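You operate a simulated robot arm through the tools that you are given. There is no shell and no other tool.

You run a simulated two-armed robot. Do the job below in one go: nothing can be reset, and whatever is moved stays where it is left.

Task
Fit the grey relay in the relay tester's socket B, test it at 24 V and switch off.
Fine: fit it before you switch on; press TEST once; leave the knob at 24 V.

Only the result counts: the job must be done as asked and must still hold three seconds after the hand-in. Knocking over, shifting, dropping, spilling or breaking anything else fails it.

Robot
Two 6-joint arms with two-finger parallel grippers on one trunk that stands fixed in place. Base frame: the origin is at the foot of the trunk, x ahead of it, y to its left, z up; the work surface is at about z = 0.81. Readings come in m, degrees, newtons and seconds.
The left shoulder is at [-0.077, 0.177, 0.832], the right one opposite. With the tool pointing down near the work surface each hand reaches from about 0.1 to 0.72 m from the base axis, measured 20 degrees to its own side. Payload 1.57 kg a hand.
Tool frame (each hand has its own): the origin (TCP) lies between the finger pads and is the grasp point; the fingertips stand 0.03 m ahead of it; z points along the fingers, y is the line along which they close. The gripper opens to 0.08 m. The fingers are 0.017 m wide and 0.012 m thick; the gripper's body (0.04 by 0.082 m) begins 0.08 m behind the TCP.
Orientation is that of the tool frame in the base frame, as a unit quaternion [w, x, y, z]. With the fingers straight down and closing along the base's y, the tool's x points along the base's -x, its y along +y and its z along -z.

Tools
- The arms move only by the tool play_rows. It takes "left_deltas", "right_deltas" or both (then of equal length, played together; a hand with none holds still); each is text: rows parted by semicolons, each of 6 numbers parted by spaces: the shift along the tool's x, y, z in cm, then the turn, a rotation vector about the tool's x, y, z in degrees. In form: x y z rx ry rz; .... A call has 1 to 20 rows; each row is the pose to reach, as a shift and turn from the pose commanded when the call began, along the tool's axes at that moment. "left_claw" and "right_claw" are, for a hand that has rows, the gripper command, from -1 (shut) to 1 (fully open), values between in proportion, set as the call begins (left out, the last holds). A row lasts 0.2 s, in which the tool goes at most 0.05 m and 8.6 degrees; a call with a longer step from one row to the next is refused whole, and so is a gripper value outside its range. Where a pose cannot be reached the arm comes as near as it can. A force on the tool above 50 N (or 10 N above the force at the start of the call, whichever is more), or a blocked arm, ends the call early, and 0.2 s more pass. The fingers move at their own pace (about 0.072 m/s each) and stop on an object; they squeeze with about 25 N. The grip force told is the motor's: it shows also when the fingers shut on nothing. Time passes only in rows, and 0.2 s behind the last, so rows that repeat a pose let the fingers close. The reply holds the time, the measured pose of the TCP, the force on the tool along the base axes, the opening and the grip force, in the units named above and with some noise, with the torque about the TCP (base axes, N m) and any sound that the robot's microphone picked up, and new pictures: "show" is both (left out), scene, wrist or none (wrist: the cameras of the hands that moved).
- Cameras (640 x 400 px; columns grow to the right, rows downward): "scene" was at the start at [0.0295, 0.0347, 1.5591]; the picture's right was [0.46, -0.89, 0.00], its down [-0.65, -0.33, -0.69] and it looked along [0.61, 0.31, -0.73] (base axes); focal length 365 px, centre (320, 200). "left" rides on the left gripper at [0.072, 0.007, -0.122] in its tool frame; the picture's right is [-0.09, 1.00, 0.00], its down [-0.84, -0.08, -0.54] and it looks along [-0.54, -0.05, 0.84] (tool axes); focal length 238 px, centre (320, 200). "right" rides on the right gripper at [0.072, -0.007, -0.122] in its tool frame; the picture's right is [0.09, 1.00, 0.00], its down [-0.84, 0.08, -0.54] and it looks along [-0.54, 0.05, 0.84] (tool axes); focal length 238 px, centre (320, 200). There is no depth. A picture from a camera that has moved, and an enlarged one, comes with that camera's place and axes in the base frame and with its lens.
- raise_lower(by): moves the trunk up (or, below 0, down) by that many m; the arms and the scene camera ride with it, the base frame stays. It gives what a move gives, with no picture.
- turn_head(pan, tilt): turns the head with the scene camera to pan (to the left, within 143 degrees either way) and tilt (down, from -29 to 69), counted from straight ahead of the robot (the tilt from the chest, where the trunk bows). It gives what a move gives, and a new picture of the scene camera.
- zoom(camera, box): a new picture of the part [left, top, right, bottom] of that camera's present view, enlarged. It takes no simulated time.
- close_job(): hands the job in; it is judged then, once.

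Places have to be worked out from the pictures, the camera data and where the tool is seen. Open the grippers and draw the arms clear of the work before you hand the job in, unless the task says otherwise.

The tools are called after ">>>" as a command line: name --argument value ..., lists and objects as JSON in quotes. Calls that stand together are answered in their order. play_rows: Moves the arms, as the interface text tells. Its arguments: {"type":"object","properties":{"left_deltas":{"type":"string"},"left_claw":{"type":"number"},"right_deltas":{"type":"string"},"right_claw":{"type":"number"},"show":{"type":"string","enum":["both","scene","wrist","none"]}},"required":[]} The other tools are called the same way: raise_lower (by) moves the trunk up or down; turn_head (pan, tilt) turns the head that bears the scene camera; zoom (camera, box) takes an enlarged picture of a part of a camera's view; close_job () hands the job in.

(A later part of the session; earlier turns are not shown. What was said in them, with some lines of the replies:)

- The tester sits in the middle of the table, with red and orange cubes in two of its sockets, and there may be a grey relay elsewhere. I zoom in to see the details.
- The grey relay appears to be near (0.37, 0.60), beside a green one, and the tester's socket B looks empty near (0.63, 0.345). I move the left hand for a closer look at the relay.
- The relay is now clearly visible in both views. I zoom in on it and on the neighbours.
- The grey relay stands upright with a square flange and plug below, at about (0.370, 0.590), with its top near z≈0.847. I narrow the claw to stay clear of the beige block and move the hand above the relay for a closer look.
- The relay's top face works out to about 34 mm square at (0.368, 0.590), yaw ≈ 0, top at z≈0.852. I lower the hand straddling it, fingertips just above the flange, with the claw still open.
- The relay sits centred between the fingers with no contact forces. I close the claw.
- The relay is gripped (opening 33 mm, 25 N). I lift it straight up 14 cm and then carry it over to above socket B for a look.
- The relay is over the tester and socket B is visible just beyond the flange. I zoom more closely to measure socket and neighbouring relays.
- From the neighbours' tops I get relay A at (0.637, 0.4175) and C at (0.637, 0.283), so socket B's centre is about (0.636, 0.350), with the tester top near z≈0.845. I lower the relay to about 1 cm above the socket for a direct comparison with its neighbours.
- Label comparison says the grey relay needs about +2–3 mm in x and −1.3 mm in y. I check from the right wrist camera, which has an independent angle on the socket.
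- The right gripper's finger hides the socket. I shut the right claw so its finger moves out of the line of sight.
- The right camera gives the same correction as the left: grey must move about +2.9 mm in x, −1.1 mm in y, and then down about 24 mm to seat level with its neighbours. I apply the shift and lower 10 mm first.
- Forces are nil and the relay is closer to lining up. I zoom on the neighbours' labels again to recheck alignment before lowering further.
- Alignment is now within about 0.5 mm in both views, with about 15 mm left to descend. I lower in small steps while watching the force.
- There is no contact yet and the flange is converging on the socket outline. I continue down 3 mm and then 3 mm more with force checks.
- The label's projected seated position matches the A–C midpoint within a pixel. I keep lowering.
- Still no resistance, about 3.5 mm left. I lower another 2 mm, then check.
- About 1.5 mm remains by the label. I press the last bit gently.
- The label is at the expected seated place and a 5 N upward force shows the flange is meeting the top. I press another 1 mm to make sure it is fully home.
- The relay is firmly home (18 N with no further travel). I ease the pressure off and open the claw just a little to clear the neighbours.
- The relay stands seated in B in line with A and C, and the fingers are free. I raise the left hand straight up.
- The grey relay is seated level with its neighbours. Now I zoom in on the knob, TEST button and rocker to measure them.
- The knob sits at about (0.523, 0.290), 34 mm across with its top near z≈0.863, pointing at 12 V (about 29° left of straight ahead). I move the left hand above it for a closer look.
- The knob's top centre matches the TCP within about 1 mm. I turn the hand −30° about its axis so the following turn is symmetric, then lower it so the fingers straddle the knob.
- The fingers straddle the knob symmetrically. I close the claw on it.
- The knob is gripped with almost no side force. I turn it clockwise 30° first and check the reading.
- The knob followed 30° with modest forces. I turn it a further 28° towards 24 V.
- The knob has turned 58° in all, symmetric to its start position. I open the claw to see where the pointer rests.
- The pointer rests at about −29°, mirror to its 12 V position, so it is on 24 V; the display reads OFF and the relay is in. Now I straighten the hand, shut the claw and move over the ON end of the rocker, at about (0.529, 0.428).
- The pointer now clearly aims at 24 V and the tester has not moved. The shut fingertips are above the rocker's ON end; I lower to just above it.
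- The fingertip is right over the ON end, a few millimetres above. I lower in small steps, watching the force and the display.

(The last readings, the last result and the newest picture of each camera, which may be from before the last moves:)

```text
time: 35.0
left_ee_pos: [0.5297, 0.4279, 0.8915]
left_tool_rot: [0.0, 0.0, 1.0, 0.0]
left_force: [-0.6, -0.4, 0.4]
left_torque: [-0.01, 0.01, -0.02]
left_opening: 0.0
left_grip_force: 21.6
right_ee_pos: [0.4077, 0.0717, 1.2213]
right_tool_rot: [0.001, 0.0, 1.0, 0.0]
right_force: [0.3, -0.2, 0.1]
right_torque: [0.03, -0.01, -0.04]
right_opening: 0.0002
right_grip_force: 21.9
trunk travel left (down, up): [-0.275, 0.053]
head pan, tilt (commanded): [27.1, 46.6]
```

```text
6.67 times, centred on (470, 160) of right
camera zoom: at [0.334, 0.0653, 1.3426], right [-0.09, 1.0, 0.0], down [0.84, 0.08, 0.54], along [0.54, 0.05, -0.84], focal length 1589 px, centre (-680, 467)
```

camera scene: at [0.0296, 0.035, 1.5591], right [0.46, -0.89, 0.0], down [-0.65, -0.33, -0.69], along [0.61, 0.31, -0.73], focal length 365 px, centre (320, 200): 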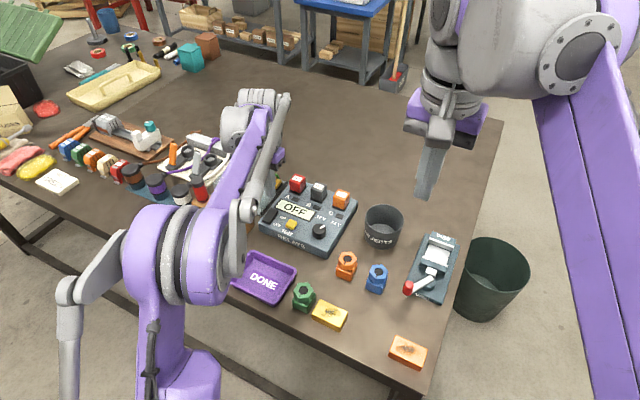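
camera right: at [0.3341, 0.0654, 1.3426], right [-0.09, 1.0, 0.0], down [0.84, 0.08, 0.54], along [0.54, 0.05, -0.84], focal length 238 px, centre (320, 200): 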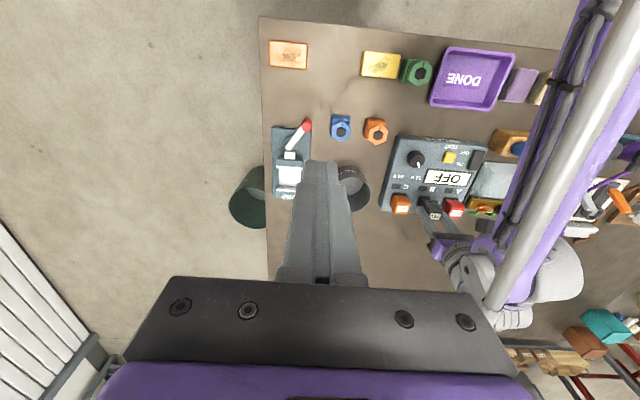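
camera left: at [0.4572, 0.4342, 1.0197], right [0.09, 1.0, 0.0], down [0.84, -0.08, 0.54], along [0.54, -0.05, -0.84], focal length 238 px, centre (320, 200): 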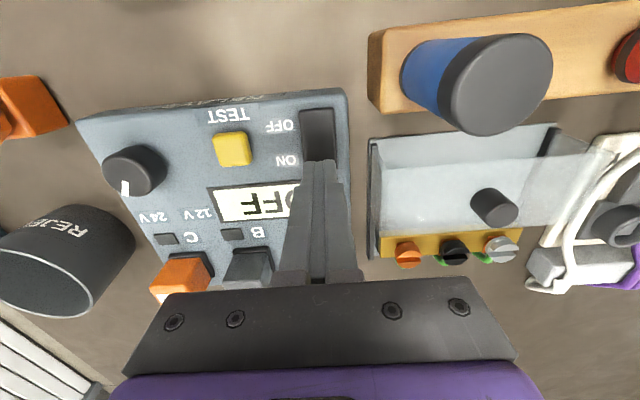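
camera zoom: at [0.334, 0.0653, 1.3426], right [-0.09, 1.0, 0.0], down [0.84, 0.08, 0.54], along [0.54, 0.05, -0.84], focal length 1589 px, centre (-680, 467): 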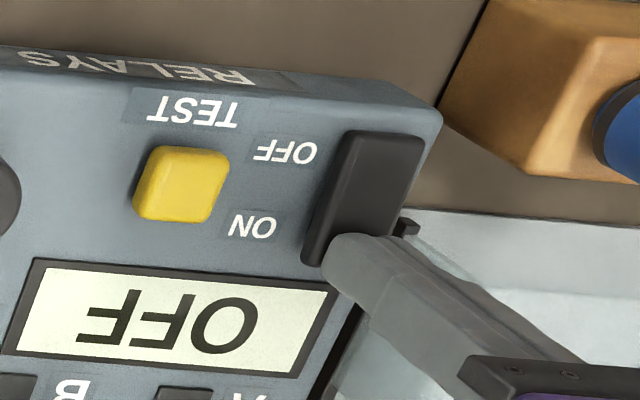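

No contact yet. I go down another 6 mm in 1.5 mm rows.

>>> play_rows --left_deltas "0 0 0.15 0 0 0; 0 0 0.3 0 0 0; 0 0 0.45 0 0 0; 0 0 0.45 0 0 0" --show "none"

>>> zoom --camera "right" --box '[430, 130, 510, 190]'

```text
time: 36.0
left_ee_pos: [0.5277, 0.4267, 0.8872]
left_tool_rot: [-0.001, 0.0, 1.0, 0.0]
left_force: [2.1, 0.6, 4.1]
left_torque: [-0.03, -0.02, -0.03]
left_opening: 0.0001
left_grip_force: 21.6
right_ee_pos: [0.4077, 0.0713, 1.2214]
right_tool_rot: [0.001, 0.001, 1.0, 0.0]
right_force: [0.2, 0.3, -1.3]
right_torque: [-0.01, 0.0, -0.01]
right_opening: 0.0001
right_grip_force: 21.4
trunk travel left (down, up): [-0.275, 0.053]
head pan, tilt (commanded): [27.1, 46.6]
```

```text
6.67 times, centred on (470, 160) of right
camera zoom: at [0.3339, 0.0652, 1.3427], right [-0.09, 1.0, 0.0], down [0.84, 0.08, 0.54], along [0.54, 0.05, -0.84], focal length 1589 px, centre (-680, 467)
```

zoom: 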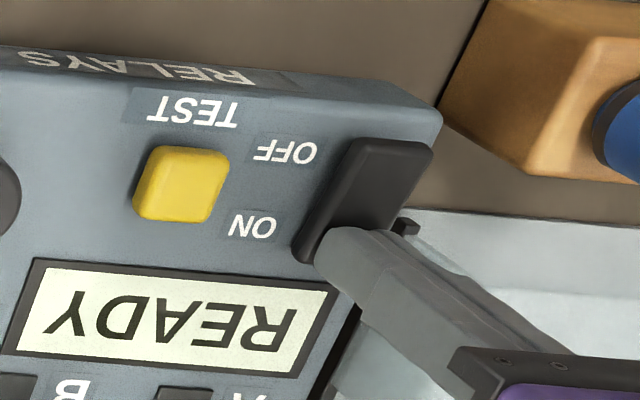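

The display reads READY — the rocker has switched on. I lift the hand clear and move over the TEST button near (0.5125, 0.3655).

>>> play_rows --left_deltas "0 0 -1 0 0 0; 0 0 -3 0 0 0; 0 0 -5 0 0 0; 0.8 -3 -5 0 0 0; 1.6 -6.2 -5 0 0 0; 1.6 -6.2 -5 0 0 0" --show "wrist"

>>> zoom --camera "left" --box '[240, 80, 400, 180]'

>>> zoom --camera "right" --box '[380, 130, 500, 220]'

```text
time: 37.4
left_ee_pos: [0.5131, 0.3654, 0.9367]
left_tool_rot: [0.0, 0.0, 1.0, 0.0]
left_force: [-0.7, -0.9, 0.0]
left_torque: [0.02, -0.01, 0.01]
left_opening: 0.0002
left_grip_force: 21.7
right_ee_pos: [0.4087, 0.072, 1.2207]
right_tool_rot: [0.0, 0.0, 1.0, -0.001]
right_force: [-0.5, -0.2, -0.7]
right_torque: [-0.01, 0.01, -0.01]
right_opening: 0.0
right_grip_force: 21.3
trunk travel left (down, up): [-0.275, 0.053]
head pan, tilt (commanded): [27.1, 46.6]
camera left: at [0.4412, 0.3724, 1.0592], right [0.09, 1.0, 0.0], down [0.84, -0.08, 0.54], along [0.54, -0.05, -0.84], focal length 238 px, centre (320, 200)
```

left: 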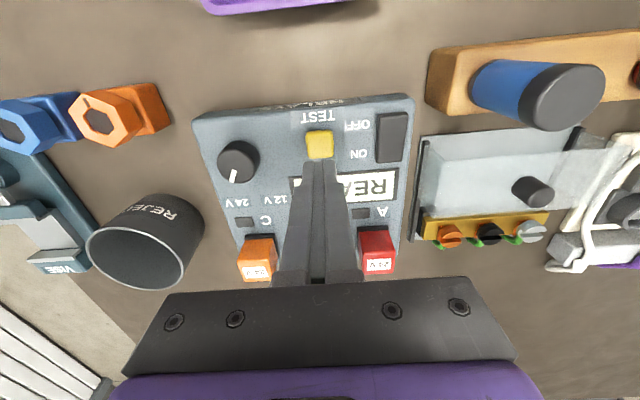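

```text
4.00 times, centred on (320, 130) of left
camera zoom: at [0.4412, 0.3724, 1.0592], right [0.09, 1.0, 0.0], down [0.84, -0.08, 0.54], along [0.54, -0.05, -0.84], focal length 953 px, centre (320, 480)
```

zoom: 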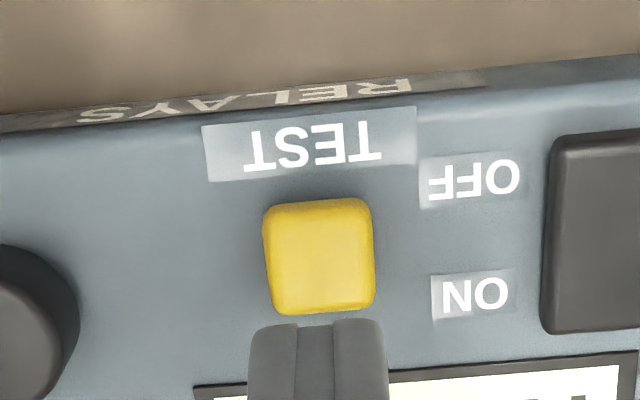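

```text
4.44 times, centred on (440, 175) of right
camera zoom: at [0.3343, 0.0658, 1.3425], right [-0.09, 1.0, 0.0], down [0.84, 0.08, 0.54], along [0.54, 0.05, -0.84], focal length 1059 px, centre (-213, 311)
```

zoom: 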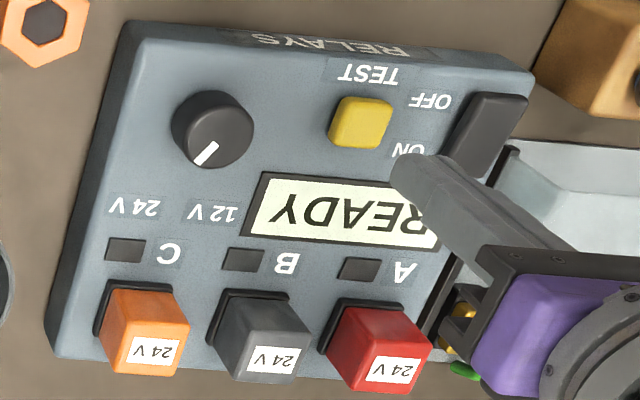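

The fingertips are centred on the TEST button (about 1 mm off in x) and the display still reads READY. I lower to just above the button.

>>> play_rows --left_deltas "0.1 0 2 0 0 0; 0.1 0 3.5 0 0 0; 0.1 0 4 0 0 0; 0.1 0 4 0 0 0" --show "none"

>>> zoom --camera "right" --box '[400, 130, 500, 205]'

>>> zoom --camera "left" --box '[250, 90, 390, 200]'

```text
time: 38.4
left_ee_pos: [0.5121, 0.3655, 0.8964]
left_tool_rot: [0.0, 0.0, 1.0, 0.001]
left_force: [0.3, -0.3, 0.0]
left_torque: [0.03, 0.0, -0.02]
left_opening: 0.0003
left_grip_force: 21.0
right_ee_pos: [0.4072, 0.0709, 1.2207]
right_tool_rot: [0.0, 0.0, 1.0, 0.0]
right_force: [-1.1, 0.2, 0.1]
right_torque: [0.0, 0.01, -0.03]
right_opening: 0.0002
right_grip_force: 21.3
trunk travel left (down, up): [-0.275, 0.053]
head pan, tilt (commanded): [27.1, 46.6]
```

```text
5.33 times, centred on (450, 168) of right
camera zoom: at [0.3341, 0.0653, 1.3426], right [-0.09, 1.0, 0.0], down [0.84, 0.08, 0.54], along [0.54, 0.05, -0.84], focal length 1271 px, centre (-373, 373)
```

zoom: 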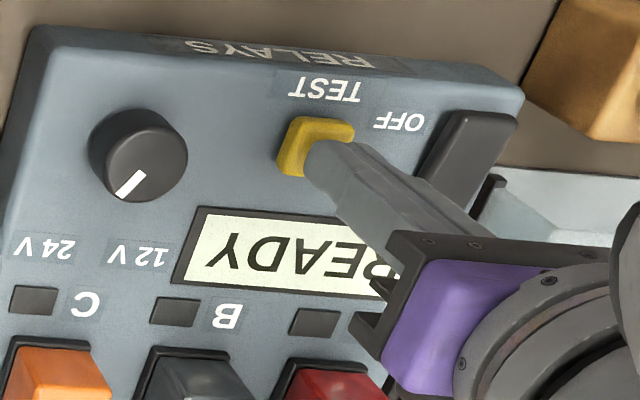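

```text
3.64 times, centred on (320, 145) of left
camera zoom: at [0.4405, 0.3723, 1.019], right [0.09, 1.0, 0.0], down [0.84, -0.08, 0.54], along [0.54, -0.05, -0.84], focal length 867 px, centre (320, 400)
```

zoom: 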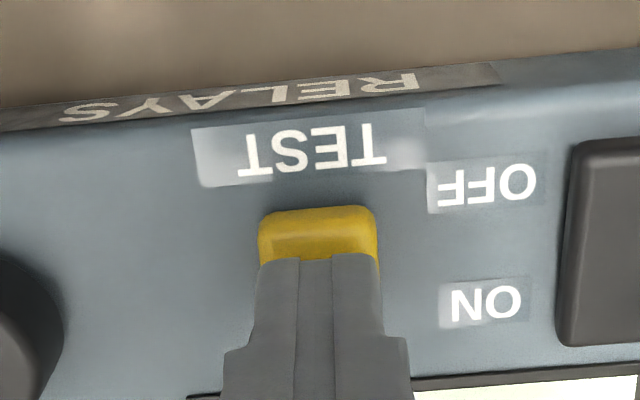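

The tip is just above the button. I press down in small steps.

>>> play_rows --left_deltas "0 0 0.15 0 0 0; 0 0 0.3 0 0 0; 0 0 0.45 0 0 0; 0 0 0.45 0 0 0" --show "none"

>>> zoom --camera "right" --box '[400, 130, 500, 205]'

```text
time: 39.4
left_ee_pos: [0.5123, 0.365, 0.8922]
left_tool_rot: [0.0, -0.001, 1.0, 0.0]
left_force: [-0.1, 0.3, 0.6]
left_torque: [0.02, 0.01, 0.01]
left_opening: 0.0
left_grip_force: 21.4
right_ee_pos: [0.4074, 0.0715, 1.2214]
right_tool_rot: [0.0, -0.001, 1.0, 0.0]
right_force: [-0.1, -0.3, -0.7]
right_torque: [0.01, -0.01, -0.02]
right_opening: 0.0
right_grip_force: 21.4
trunk travel left (down, up): [-0.275, 0.053]
head pan, tilt (commanded): [27.1, 46.6]
```

```text
5.33 times, centred on (450, 168) of right
camera zoom: at [0.334, 0.0654, 1.3426], right [-0.09, 1.0, 0.0], down [0.84, 0.08, 0.54], along [0.54, 0.05, -0.84], focal length 1271 px, centre (-373, 373)
```

zoom: 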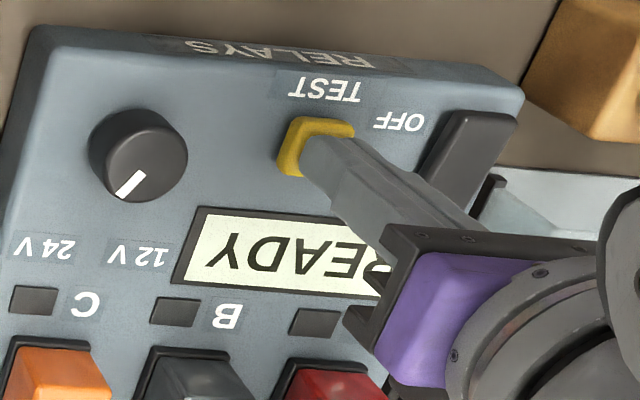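

Still no clear contact (0.6 N) and READY remains. I press a further 3 mm.

>>> play_rows --left_deltas "0 0 0.1 0 0 0; 0 0 0.2 0 0 0; 0 0 0.3 0 0 0; 0 0 0.3 0 0 0" --show "none"

>>> zoom --camera "right" --box '[400, 130, 500, 205]'

```text
time: 40.4
left_ee_pos: [0.5134, 0.3642, 0.8897]
left_tool_rot: [0.0, 0.0, 1.0, 0.0]
left_force: [0.2, -1.0, 0.4]
left_torque: [-0.02, 0.02, -0.02]
left_opening: 0.0003
left_grip_force: 21.2
right_ee_pos: [0.4066, 0.0713, 1.221]
right_tool_rot: [0.0, 0.0, 1.0, 0.0]
right_force: [-0.3, 0.1, -0.4]
right_torque: [0.01, -0.02, 0.03]
right_opening: 0.0
right_grip_force: 22.3
trunk travel left (down, up): [-0.275, 0.053]
head pan, tilt (commanded): [27.1, 46.6]
```

```text
5.33 times, centred on (450, 168) of right
camera zoom: at [0.334, 0.0653, 1.3426], right [-0.09, 1.0, 0.0], down [0.84, 0.08, 0.54], along [0.54, 0.05, -0.84], focal length 1271 px, centre (-373, 373)
```

zoom: 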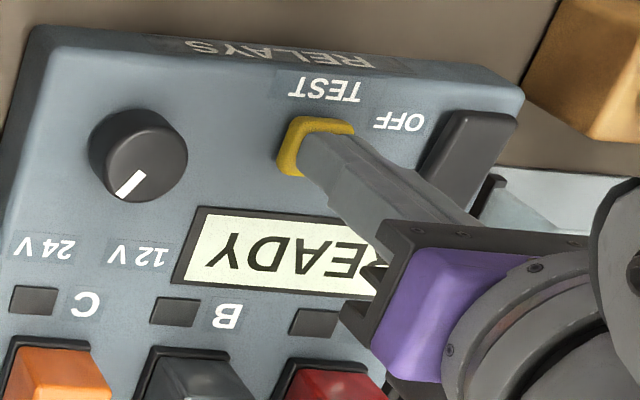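

No contact yet at tip z≈0.859. I continue another 3 mm.

>>> play_rows --left_deltas "0 0 0.1 0 0 0; 0 0 0.2 0 0 0; 0 0 0.3 0 0 0" --show "none"

>>> zoom --camera "right" --box '[400, 130, 500, 205]'

```text
time: 41.2
left_ee_pos: [0.5126, 0.3659, 0.8869]
left_tool_rot: [0.0, 0.0, 1.0, 0.0]
left_force: [1.3, 0.7, 2.6]
left_torque: [0.03, -0.04, -0.04]
left_opening: 0.0002
left_grip_force: 21.4
right_ee_pos: [0.4069, 0.0719, 1.2205]
right_tool_rot: [0.0, 0.0, 1.0, 0.0]
right_force: [-0.1, 0.4, -0.4]
right_torque: [-0.05, -0.02, -0.01]
right_opening: 0.0
right_grip_force: 21.4
trunk travel left (down, up): [-0.275, 0.053]
head pan, tilt (commanded): [27.1, 46.6]
heard: click
```

```text
5.33 times, centred on (450, 168) of right
camera zoom: at [0.334, 0.0653, 1.3426], right [-0.09, 1.0, 0.0], down [0.84, 0.08, 0.54], along [0.54, 0.05, -0.84], focal length 1271 px, centre (-373, 373)
```

zoom: 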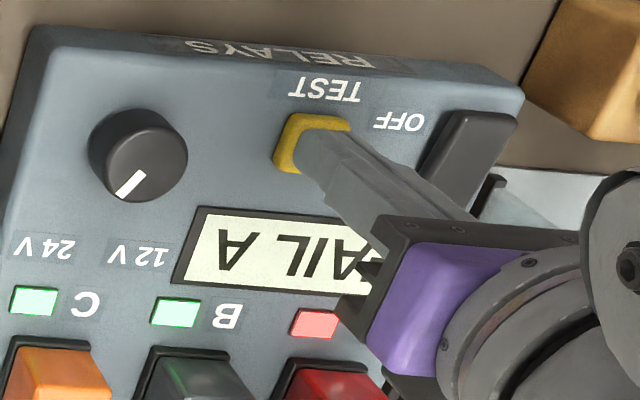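

A click was heard and the display shows "FAIL A" with B and C lit green: the grey relay in B passes, and A's red lamp concerns the red relay which was already there. I lift straight off the button.

>>> play_rows --left_deltas "0 0 -1.5 0 0 0; 0 0 -3.5 0 0 0; 0 0 -5 0 0 0; 0 0 -5 0 0 0" --show "wrist"

>>> zoom --camera "right" --box '[380, 130, 500, 220]'

```text
time: 42.2
left_ee_pos: [0.5119, 0.3648, 0.9368]
left_tool_rot: [0.0, 0.0, 1.0, 0.0]
left_force: [0.1, -0.2, -0.1]
left_torque: [-0.01, 0.03, 0.01]
left_opening: 0.0
left_grip_force: 21.4
right_ee_pos: [0.4078, 0.0716, 1.221]
right_tool_rot: [0.0, 0.0, 1.0, 0.0]
right_force: [0.0, -0.1, -0.2]
right_torque: [0.0, -0.01, -0.02]
right_opening: 0.0
right_grip_force: 21.1
trunk travel left (down, up): [-0.275, 0.053]
head pan, tilt (commanded): [27.1, 46.6]
camera left: at [0.4402, 0.3727, 1.0585], right [0.09, 1.0, 0.0], down [0.84, -0.08, 0.54], along [0.54, -0.05, -0.84], focal length 238 px, centre (320, 200)
```

left: 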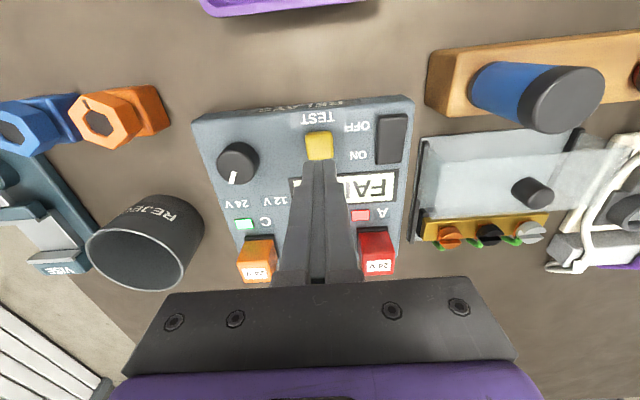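

```text
4.44 times, centred on (440, 175) of right
camera zoom: at [0.3342, 0.0654, 1.3425], right [-0.09, 1.0, 0.0], down [0.84, 0.08, 0.54], along [0.54, 0.05, -0.84], focal length 1059 px, centre (-213, 311)
```

zoom: 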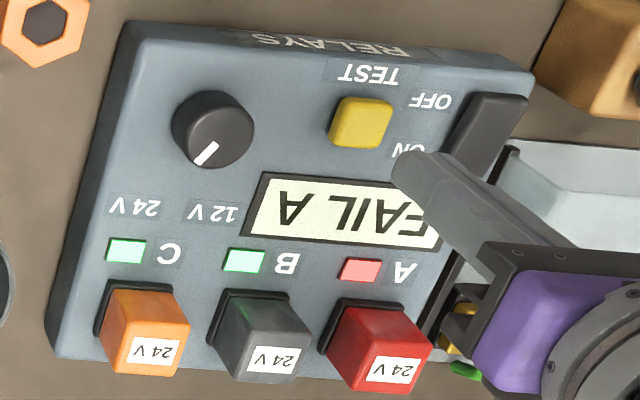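

B is green; the test is done. Now I move over the OFF end of the rocker at about (0.500, 0.428).

>>> play_rows --left_deltas "0.4 2.1 0 0 0 0; 0.8 4.2 0 0 0 0; 1.23 6.3 0 0 0 0; 1.23 6.3 2 0 0 0; 1.23 6.3 3.6 0 0 0; 1.23 6.3 3.6 0 0 0" --show "wrist"

>>> zoom --camera "left" --box '[250, 90, 390, 200]'

>>> zoom --camera "right" --box '[420, 120, 520, 195]'

```text
time: 43.6
left_ee_pos: [0.4981, 0.4285, 0.8999]
left_tool_rot: [0.0, 0.0, 1.0, 0.0]
left_force: [-0.5, 0.1, -0.3]
left_torque: [-0.03, 0.02, -0.02]
left_opening: 0.0
left_grip_force: 21.0
right_ee_pos: [0.4069, 0.0689, 1.2213]
right_tool_rot: [-0.001, 0.0, 1.0, 0.001]
right_force: [-0.1, -0.5, -0.2]
right_torque: [-0.01, 0.03, -0.01]
right_opening: 0.0001
right_grip_force: 21.2
trunk travel left (down, up): [-0.275, 0.053]
head pan, tilt (commanded): [27.1, 46.6]
camera left: at [0.4275, 0.4356, 1.0223], right [0.09, 1.0, 0.0], down [0.84, -0.08, 0.54], along [0.54, -0.05, -0.84], focal length 238 px, centre (320, 200)
```

left: 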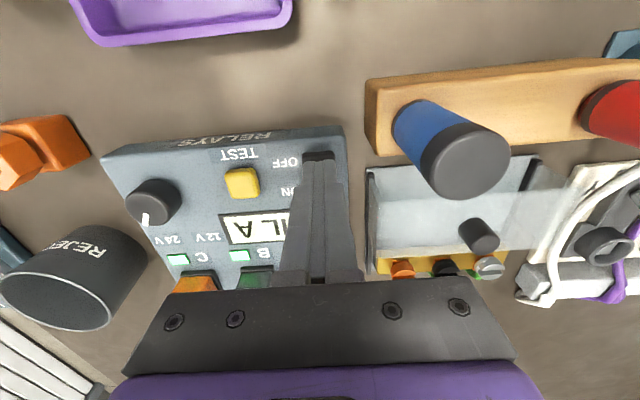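

```text
3.64 times, centred on (320, 145) of left
camera zoom: at [0.4275, 0.4356, 1.0223], right [0.09, 1.0, 0.0], down [0.84, -0.08, 0.54], along [0.54, -0.05, -0.84], focal length 867 px, centre (320, 400)
```

zoom: 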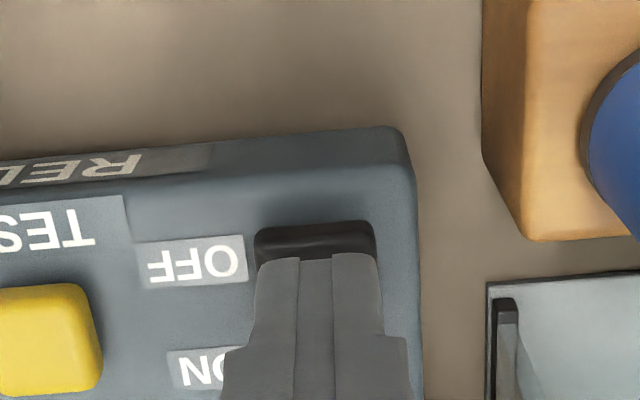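

```text
5.33 times, centred on (470, 158) of right
camera zoom: at [0.334, 0.0652, 1.3426], right [-0.09, 1.0, 0.0], down [0.84, 0.08, 0.54], along [0.54, 0.05, -0.84], focal length 1271 px, centre (-480, 427)
```

zoom: 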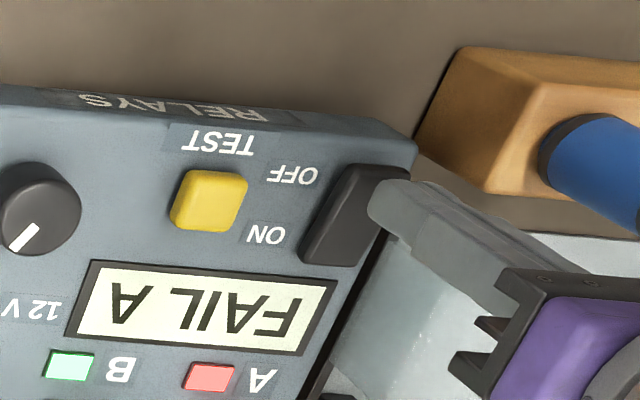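

The fingertip is over the raised OFF end. I lower in small steps as before.

>>> play_rows --left_deltas "0 0 0.2 0 0 0; 0 0 0.4 0 0 0; 0 0 0.6 0 0 0; 0 0 0.6 0 0 0" --show "none"

>>> play_rows --left_deltas "0 0 0.15 0 0 0; 0 0 0.3 0 0 0; 0 0 0.45 0 0 0; 0 0 0.45 0 0 0" --show "none"

>>> zoom --camera "right" --box '[420, 120, 520, 195]'

```text
time: 44.6
left_ee_pos: [0.4985, 0.4282, 0.8937]
left_tool_rot: [-0.001, 0.0, 1.0, 0.001]
left_force: [-1.4, -0.9, 0.8]
left_torque: [-0.02, -0.01, 0.01]
left_opening: 0.0001
left_grip_force: 21.3
right_ee_pos: [0.4081, 0.0707, 1.2203]
right_tool_rot: [0.001, -0.001, 1.0, 0.0]
right_force: [0.1, 0.1, -0.1]
right_torque: [0.02, 0.01, -0.05]
right_opening: 0.0
right_grip_force: 21.5
trunk travel left (down, up): [-0.275, 0.053]
head pan, tilt (commanded): [27.1, 46.6]
```

```text
time: 45.6
left_ee_pos: [0.5002, 0.428, 0.8898]
left_tool_rot: [0.0, 0.0, 1.0, -0.001]
left_force: [-1.0, 0.4, 0.7]
left_torque: [0.01, 0.04, -0.03]
left_opening: 0.0002
left_grip_force: 21.3
right_ee_pos: [0.4073, 0.0712, 1.2217]
right_tool_rot: [0.0, 0.0, 1.0, 0.0]
right_force: [0.4, -0.4, -0.7]
right_torque: [0.01, -0.05, 0.04]
right_opening: 0.0001
right_grip_force: 21.4
trunk travel left (down, up): [-0.275, 0.053]
head pan, tilt (commanded): [27.1, 46.6]
```

```text
5.33 times, centred on (470, 158) of right
camera zoom: at [0.334, 0.0653, 1.3426], right [-0.09, 1.0, 0.0], down [0.84, 0.08, 0.54], along [0.54, 0.05, -0.84], focal length 1271 px, centre (-480, 427)
```

zoom: 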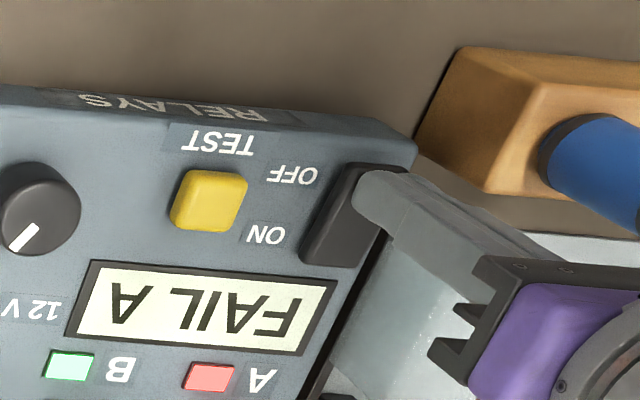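

The rocker is not yet contacted firmly. I press a further 3 mm.

>>> play_rows --left_deltas "0 0 0.1 0 0 0; 0 0 0.2 0 0 0; 0 0 0.3 0 0 0; 0 0 0.3 0 0 0" --show "none"

>>> zoom --camera "right" --box '[420, 120, 520, 195]'

```text
time: 46.6
left_ee_pos: [0.4989, 0.4282, 0.8866]
left_tool_rot: [0.0, 0.0, 1.0, -0.001]
left_force: [-0.8, -0.2, 3.5]
left_torque: [0.0, 0.0, -0.05]
left_opening: 0.0
left_grip_force: 21.2
right_ee_pos: [0.4074, 0.0699, 1.2199]
right_tool_rot: [0.0, 0.0, 1.0, -0.001]
right_force: [-0.2, -0.3, -0.2]
right_torque: [0.0, -0.02, -0.01]
right_opening: 0.0
right_grip_force: 22.0
trunk travel left (down, up): [-0.275, 0.053]
head pan, tilt (commanded): [27.1, 46.6]
```

```text
5.33 times, centred on (470, 158) of right
camera zoom: at [0.3338, 0.0652, 1.3427], right [-0.09, 1.0, 0.0], down [0.84, 0.08, 0.54], along [0.54, 0.05, -0.84], focal length 1271 px, centre (-480, 427)
```

zoom: 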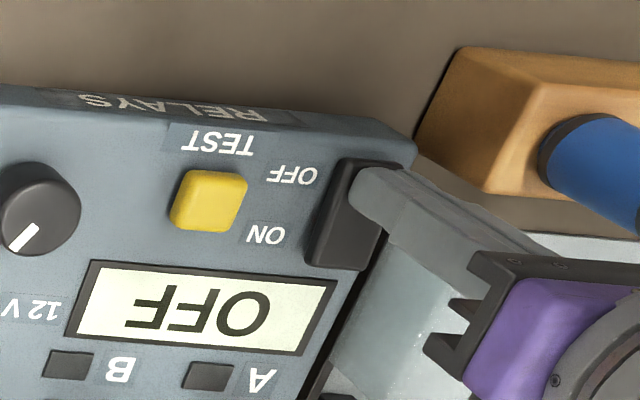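

The display reads OFF. I lift the left hand straight up, then draw it back to near its starting pose and open both grippers.

>>> play_rows --left_deltas "0 0 -1.5 0 0 0; 0 0 -4.5 0 0 0; 0 0 -8.5 0 0 0; 0 0 -12.5 0 0 0; 0 0 -16.5 0 0 0; 3 0 -19.5 0 0 0; 6 0 -22.5 0 0 0; 9 0 -25.5 0 0 0; 12 0 -28 0 0 0; 15 0 -30.5 0 0 0; 17 0 -31.5 0 0 0; 17 0 -31.5 0 0 0" --show "none"

>>> play_rows --left_deltas "0 0 0 0 0 0; 0 0 0 0 0 0; 0 0 0 0 0 0; 0 0 0 0 0 0" --right_deltas "0 0 0 0 0 0; 0 0 0 0 0 0; 0 0 0 0 0 0; 0 0 0 0 0 0" --left_claw 1 --right_claw 1 --show "both"

>>> zoom --camera "scene" --box '[240, 160, 380, 260]'

>>> zoom --camera "left" --box '[220, 150, 360, 250]'

```text
time: 49.2
left_ee_pos: [0.3314, 0.4275, 1.2028]
left_tool_rot: [0.0, 0.0, 1.0, 0.0]
left_force: [0.3, -0.9, 0.6]
left_torque: [-0.01, -0.03, 0.01]
left_opening: 0.0
left_grip_force: 21.4
right_ee_pos: [0.4083, 0.0706, 1.2203]
right_tool_rot: [0.0, 0.0, 1.0, 0.0]
right_force: [-0.3, -0.1, 0.2]
right_torque: [-0.01, 0.02, 0.02]
right_opening: 0.0
right_grip_force: 21.1
trunk travel left (down, up): [-0.275, 0.053]
head pan, tilt (commanded): [27.1, 46.6]
```

```text
time: 50.2
left_ee_pos: [0.3292, 0.4277, 1.2024]
left_tool_rot: [0.0, 0.0, 1.0, 0.001]
left_force: [-0.6, -0.2, -0.5]
left_torque: [0.01, -0.02, 0.01]
left_opening: 0.0801
left_grip_force: 0.1
right_ee_pos: [0.4074, 0.0709, 1.2205]
right_tool_rot: [0.0, 0.0, 1.0, 0.0]
right_force: [0.6, 1.1, 0.0]
right_torque: [-0.03, 0.01, 0.02]
right_opening: 0.0799
right_grip_force: 0.0
trunk travel left (down, up): [-0.275, 0.053]
head pan, tilt (commanded): [27.1, 46.6]
camera scene: at [0.0295, 0.0347, 1.5591], right [0.46, -0.89, 0.0], down [-0.65, -0.33, -0.69], along [0.61, 0.31, -0.73], focal length 365 px, centre (320, 200)
camera right: at [0.3341, 0.0654, 1.3426], right [-0.09, 1.0, 0.0], down [0.84, 0.08, 0.54], along [0.54, 0.05, -0.84], focal length 238 px, centre (320, 200)
camera left: at [0.2578, 0.4354, 1.3241], right [0.09, 1.0, 0.0], down [0.84, -0.08, 0.54], along [0.54, -0.05, -0.84], focal length 238 px, centre (320, 200)
```

scene: 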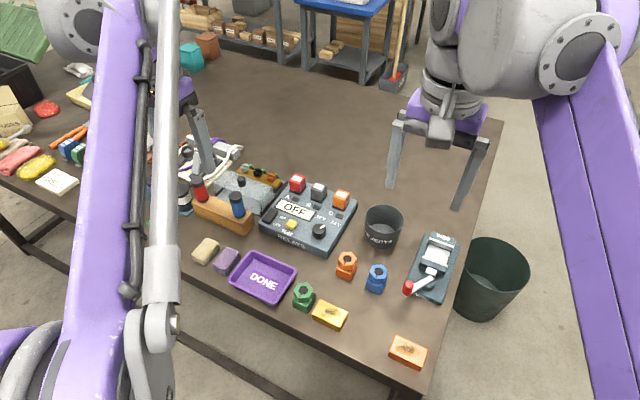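
right: 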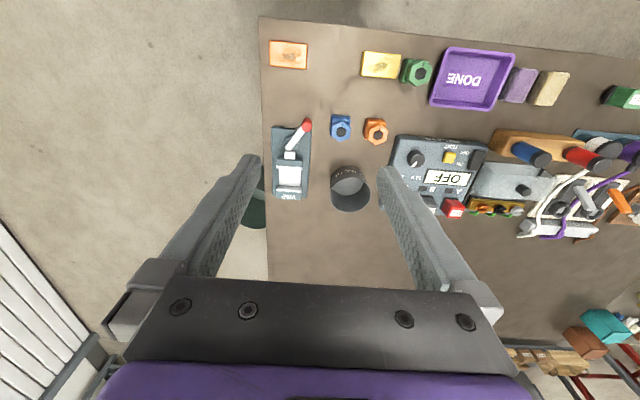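
left: 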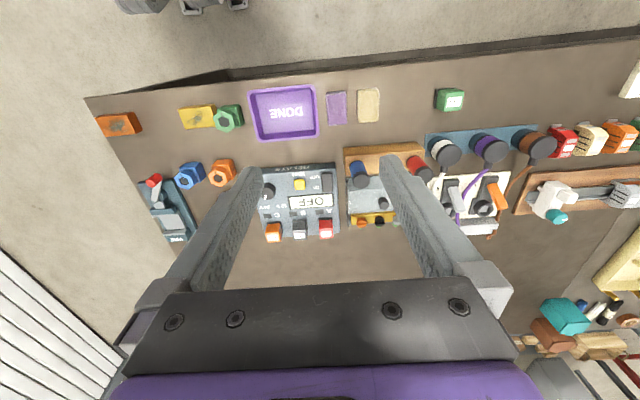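

```text
4.00 times, centred on (310, 210) of scene
camera zoom: at [0.0295, 0.0347, 1.5591], right [0.46, -0.89, 0.0], down [-0.65, -0.33, -0.69], along [0.61, 0.31, -0.73], focal length 1458 px, centre (360, 160)
```

zoom: 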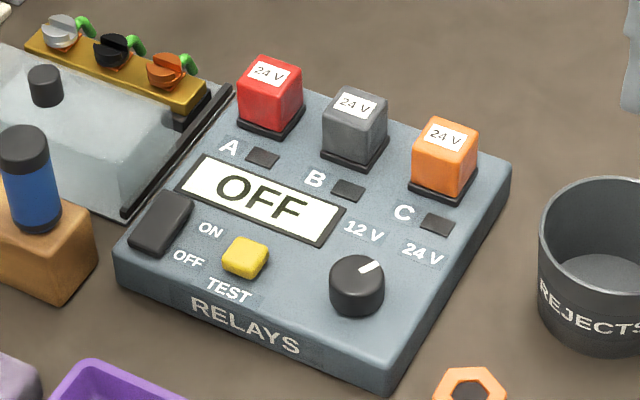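

```text
4.00 times, centred on (290, 200) of left
camera zoom: at [0.2578, 0.4354, 1.3241], right [0.09, 1.0, 0.0], down [0.84, -0.08, 0.54], along [0.54, -0.05, -0.84], focal length 953 px, centre (440, 200)
```

zoom: 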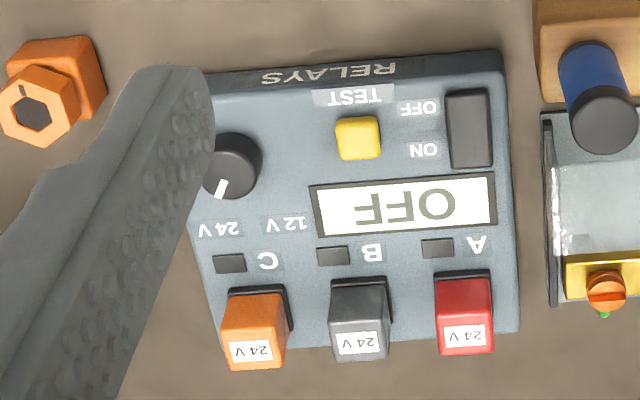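

Grey relay is seated in B, the knob points to 24 V, the rocker and display are OFF. Nothing else has moved, and both grippers are open and clear. I hand the job in.

>>> close_job

```text
The job is handed in.
```

The grey relay is in the relay tester's socket B and passed its test at 24 V. The tester is now switched off.

- **Fitting:** the relay went in before I switched on, and it sits level with the relays in A and C.
- **Voltage:** the knob was on 12 V, so I turned it to 24 V before switching on and left it there.
- **Test:** I pressed TEST once. B and C lit green, but the display read "FAIL A" because the red relay already in socket A failed. I left that relay in place.
- **Finish:** the display reads OFF, nothing else on the table has visibly moved, and both grippers are open and clear of the work.
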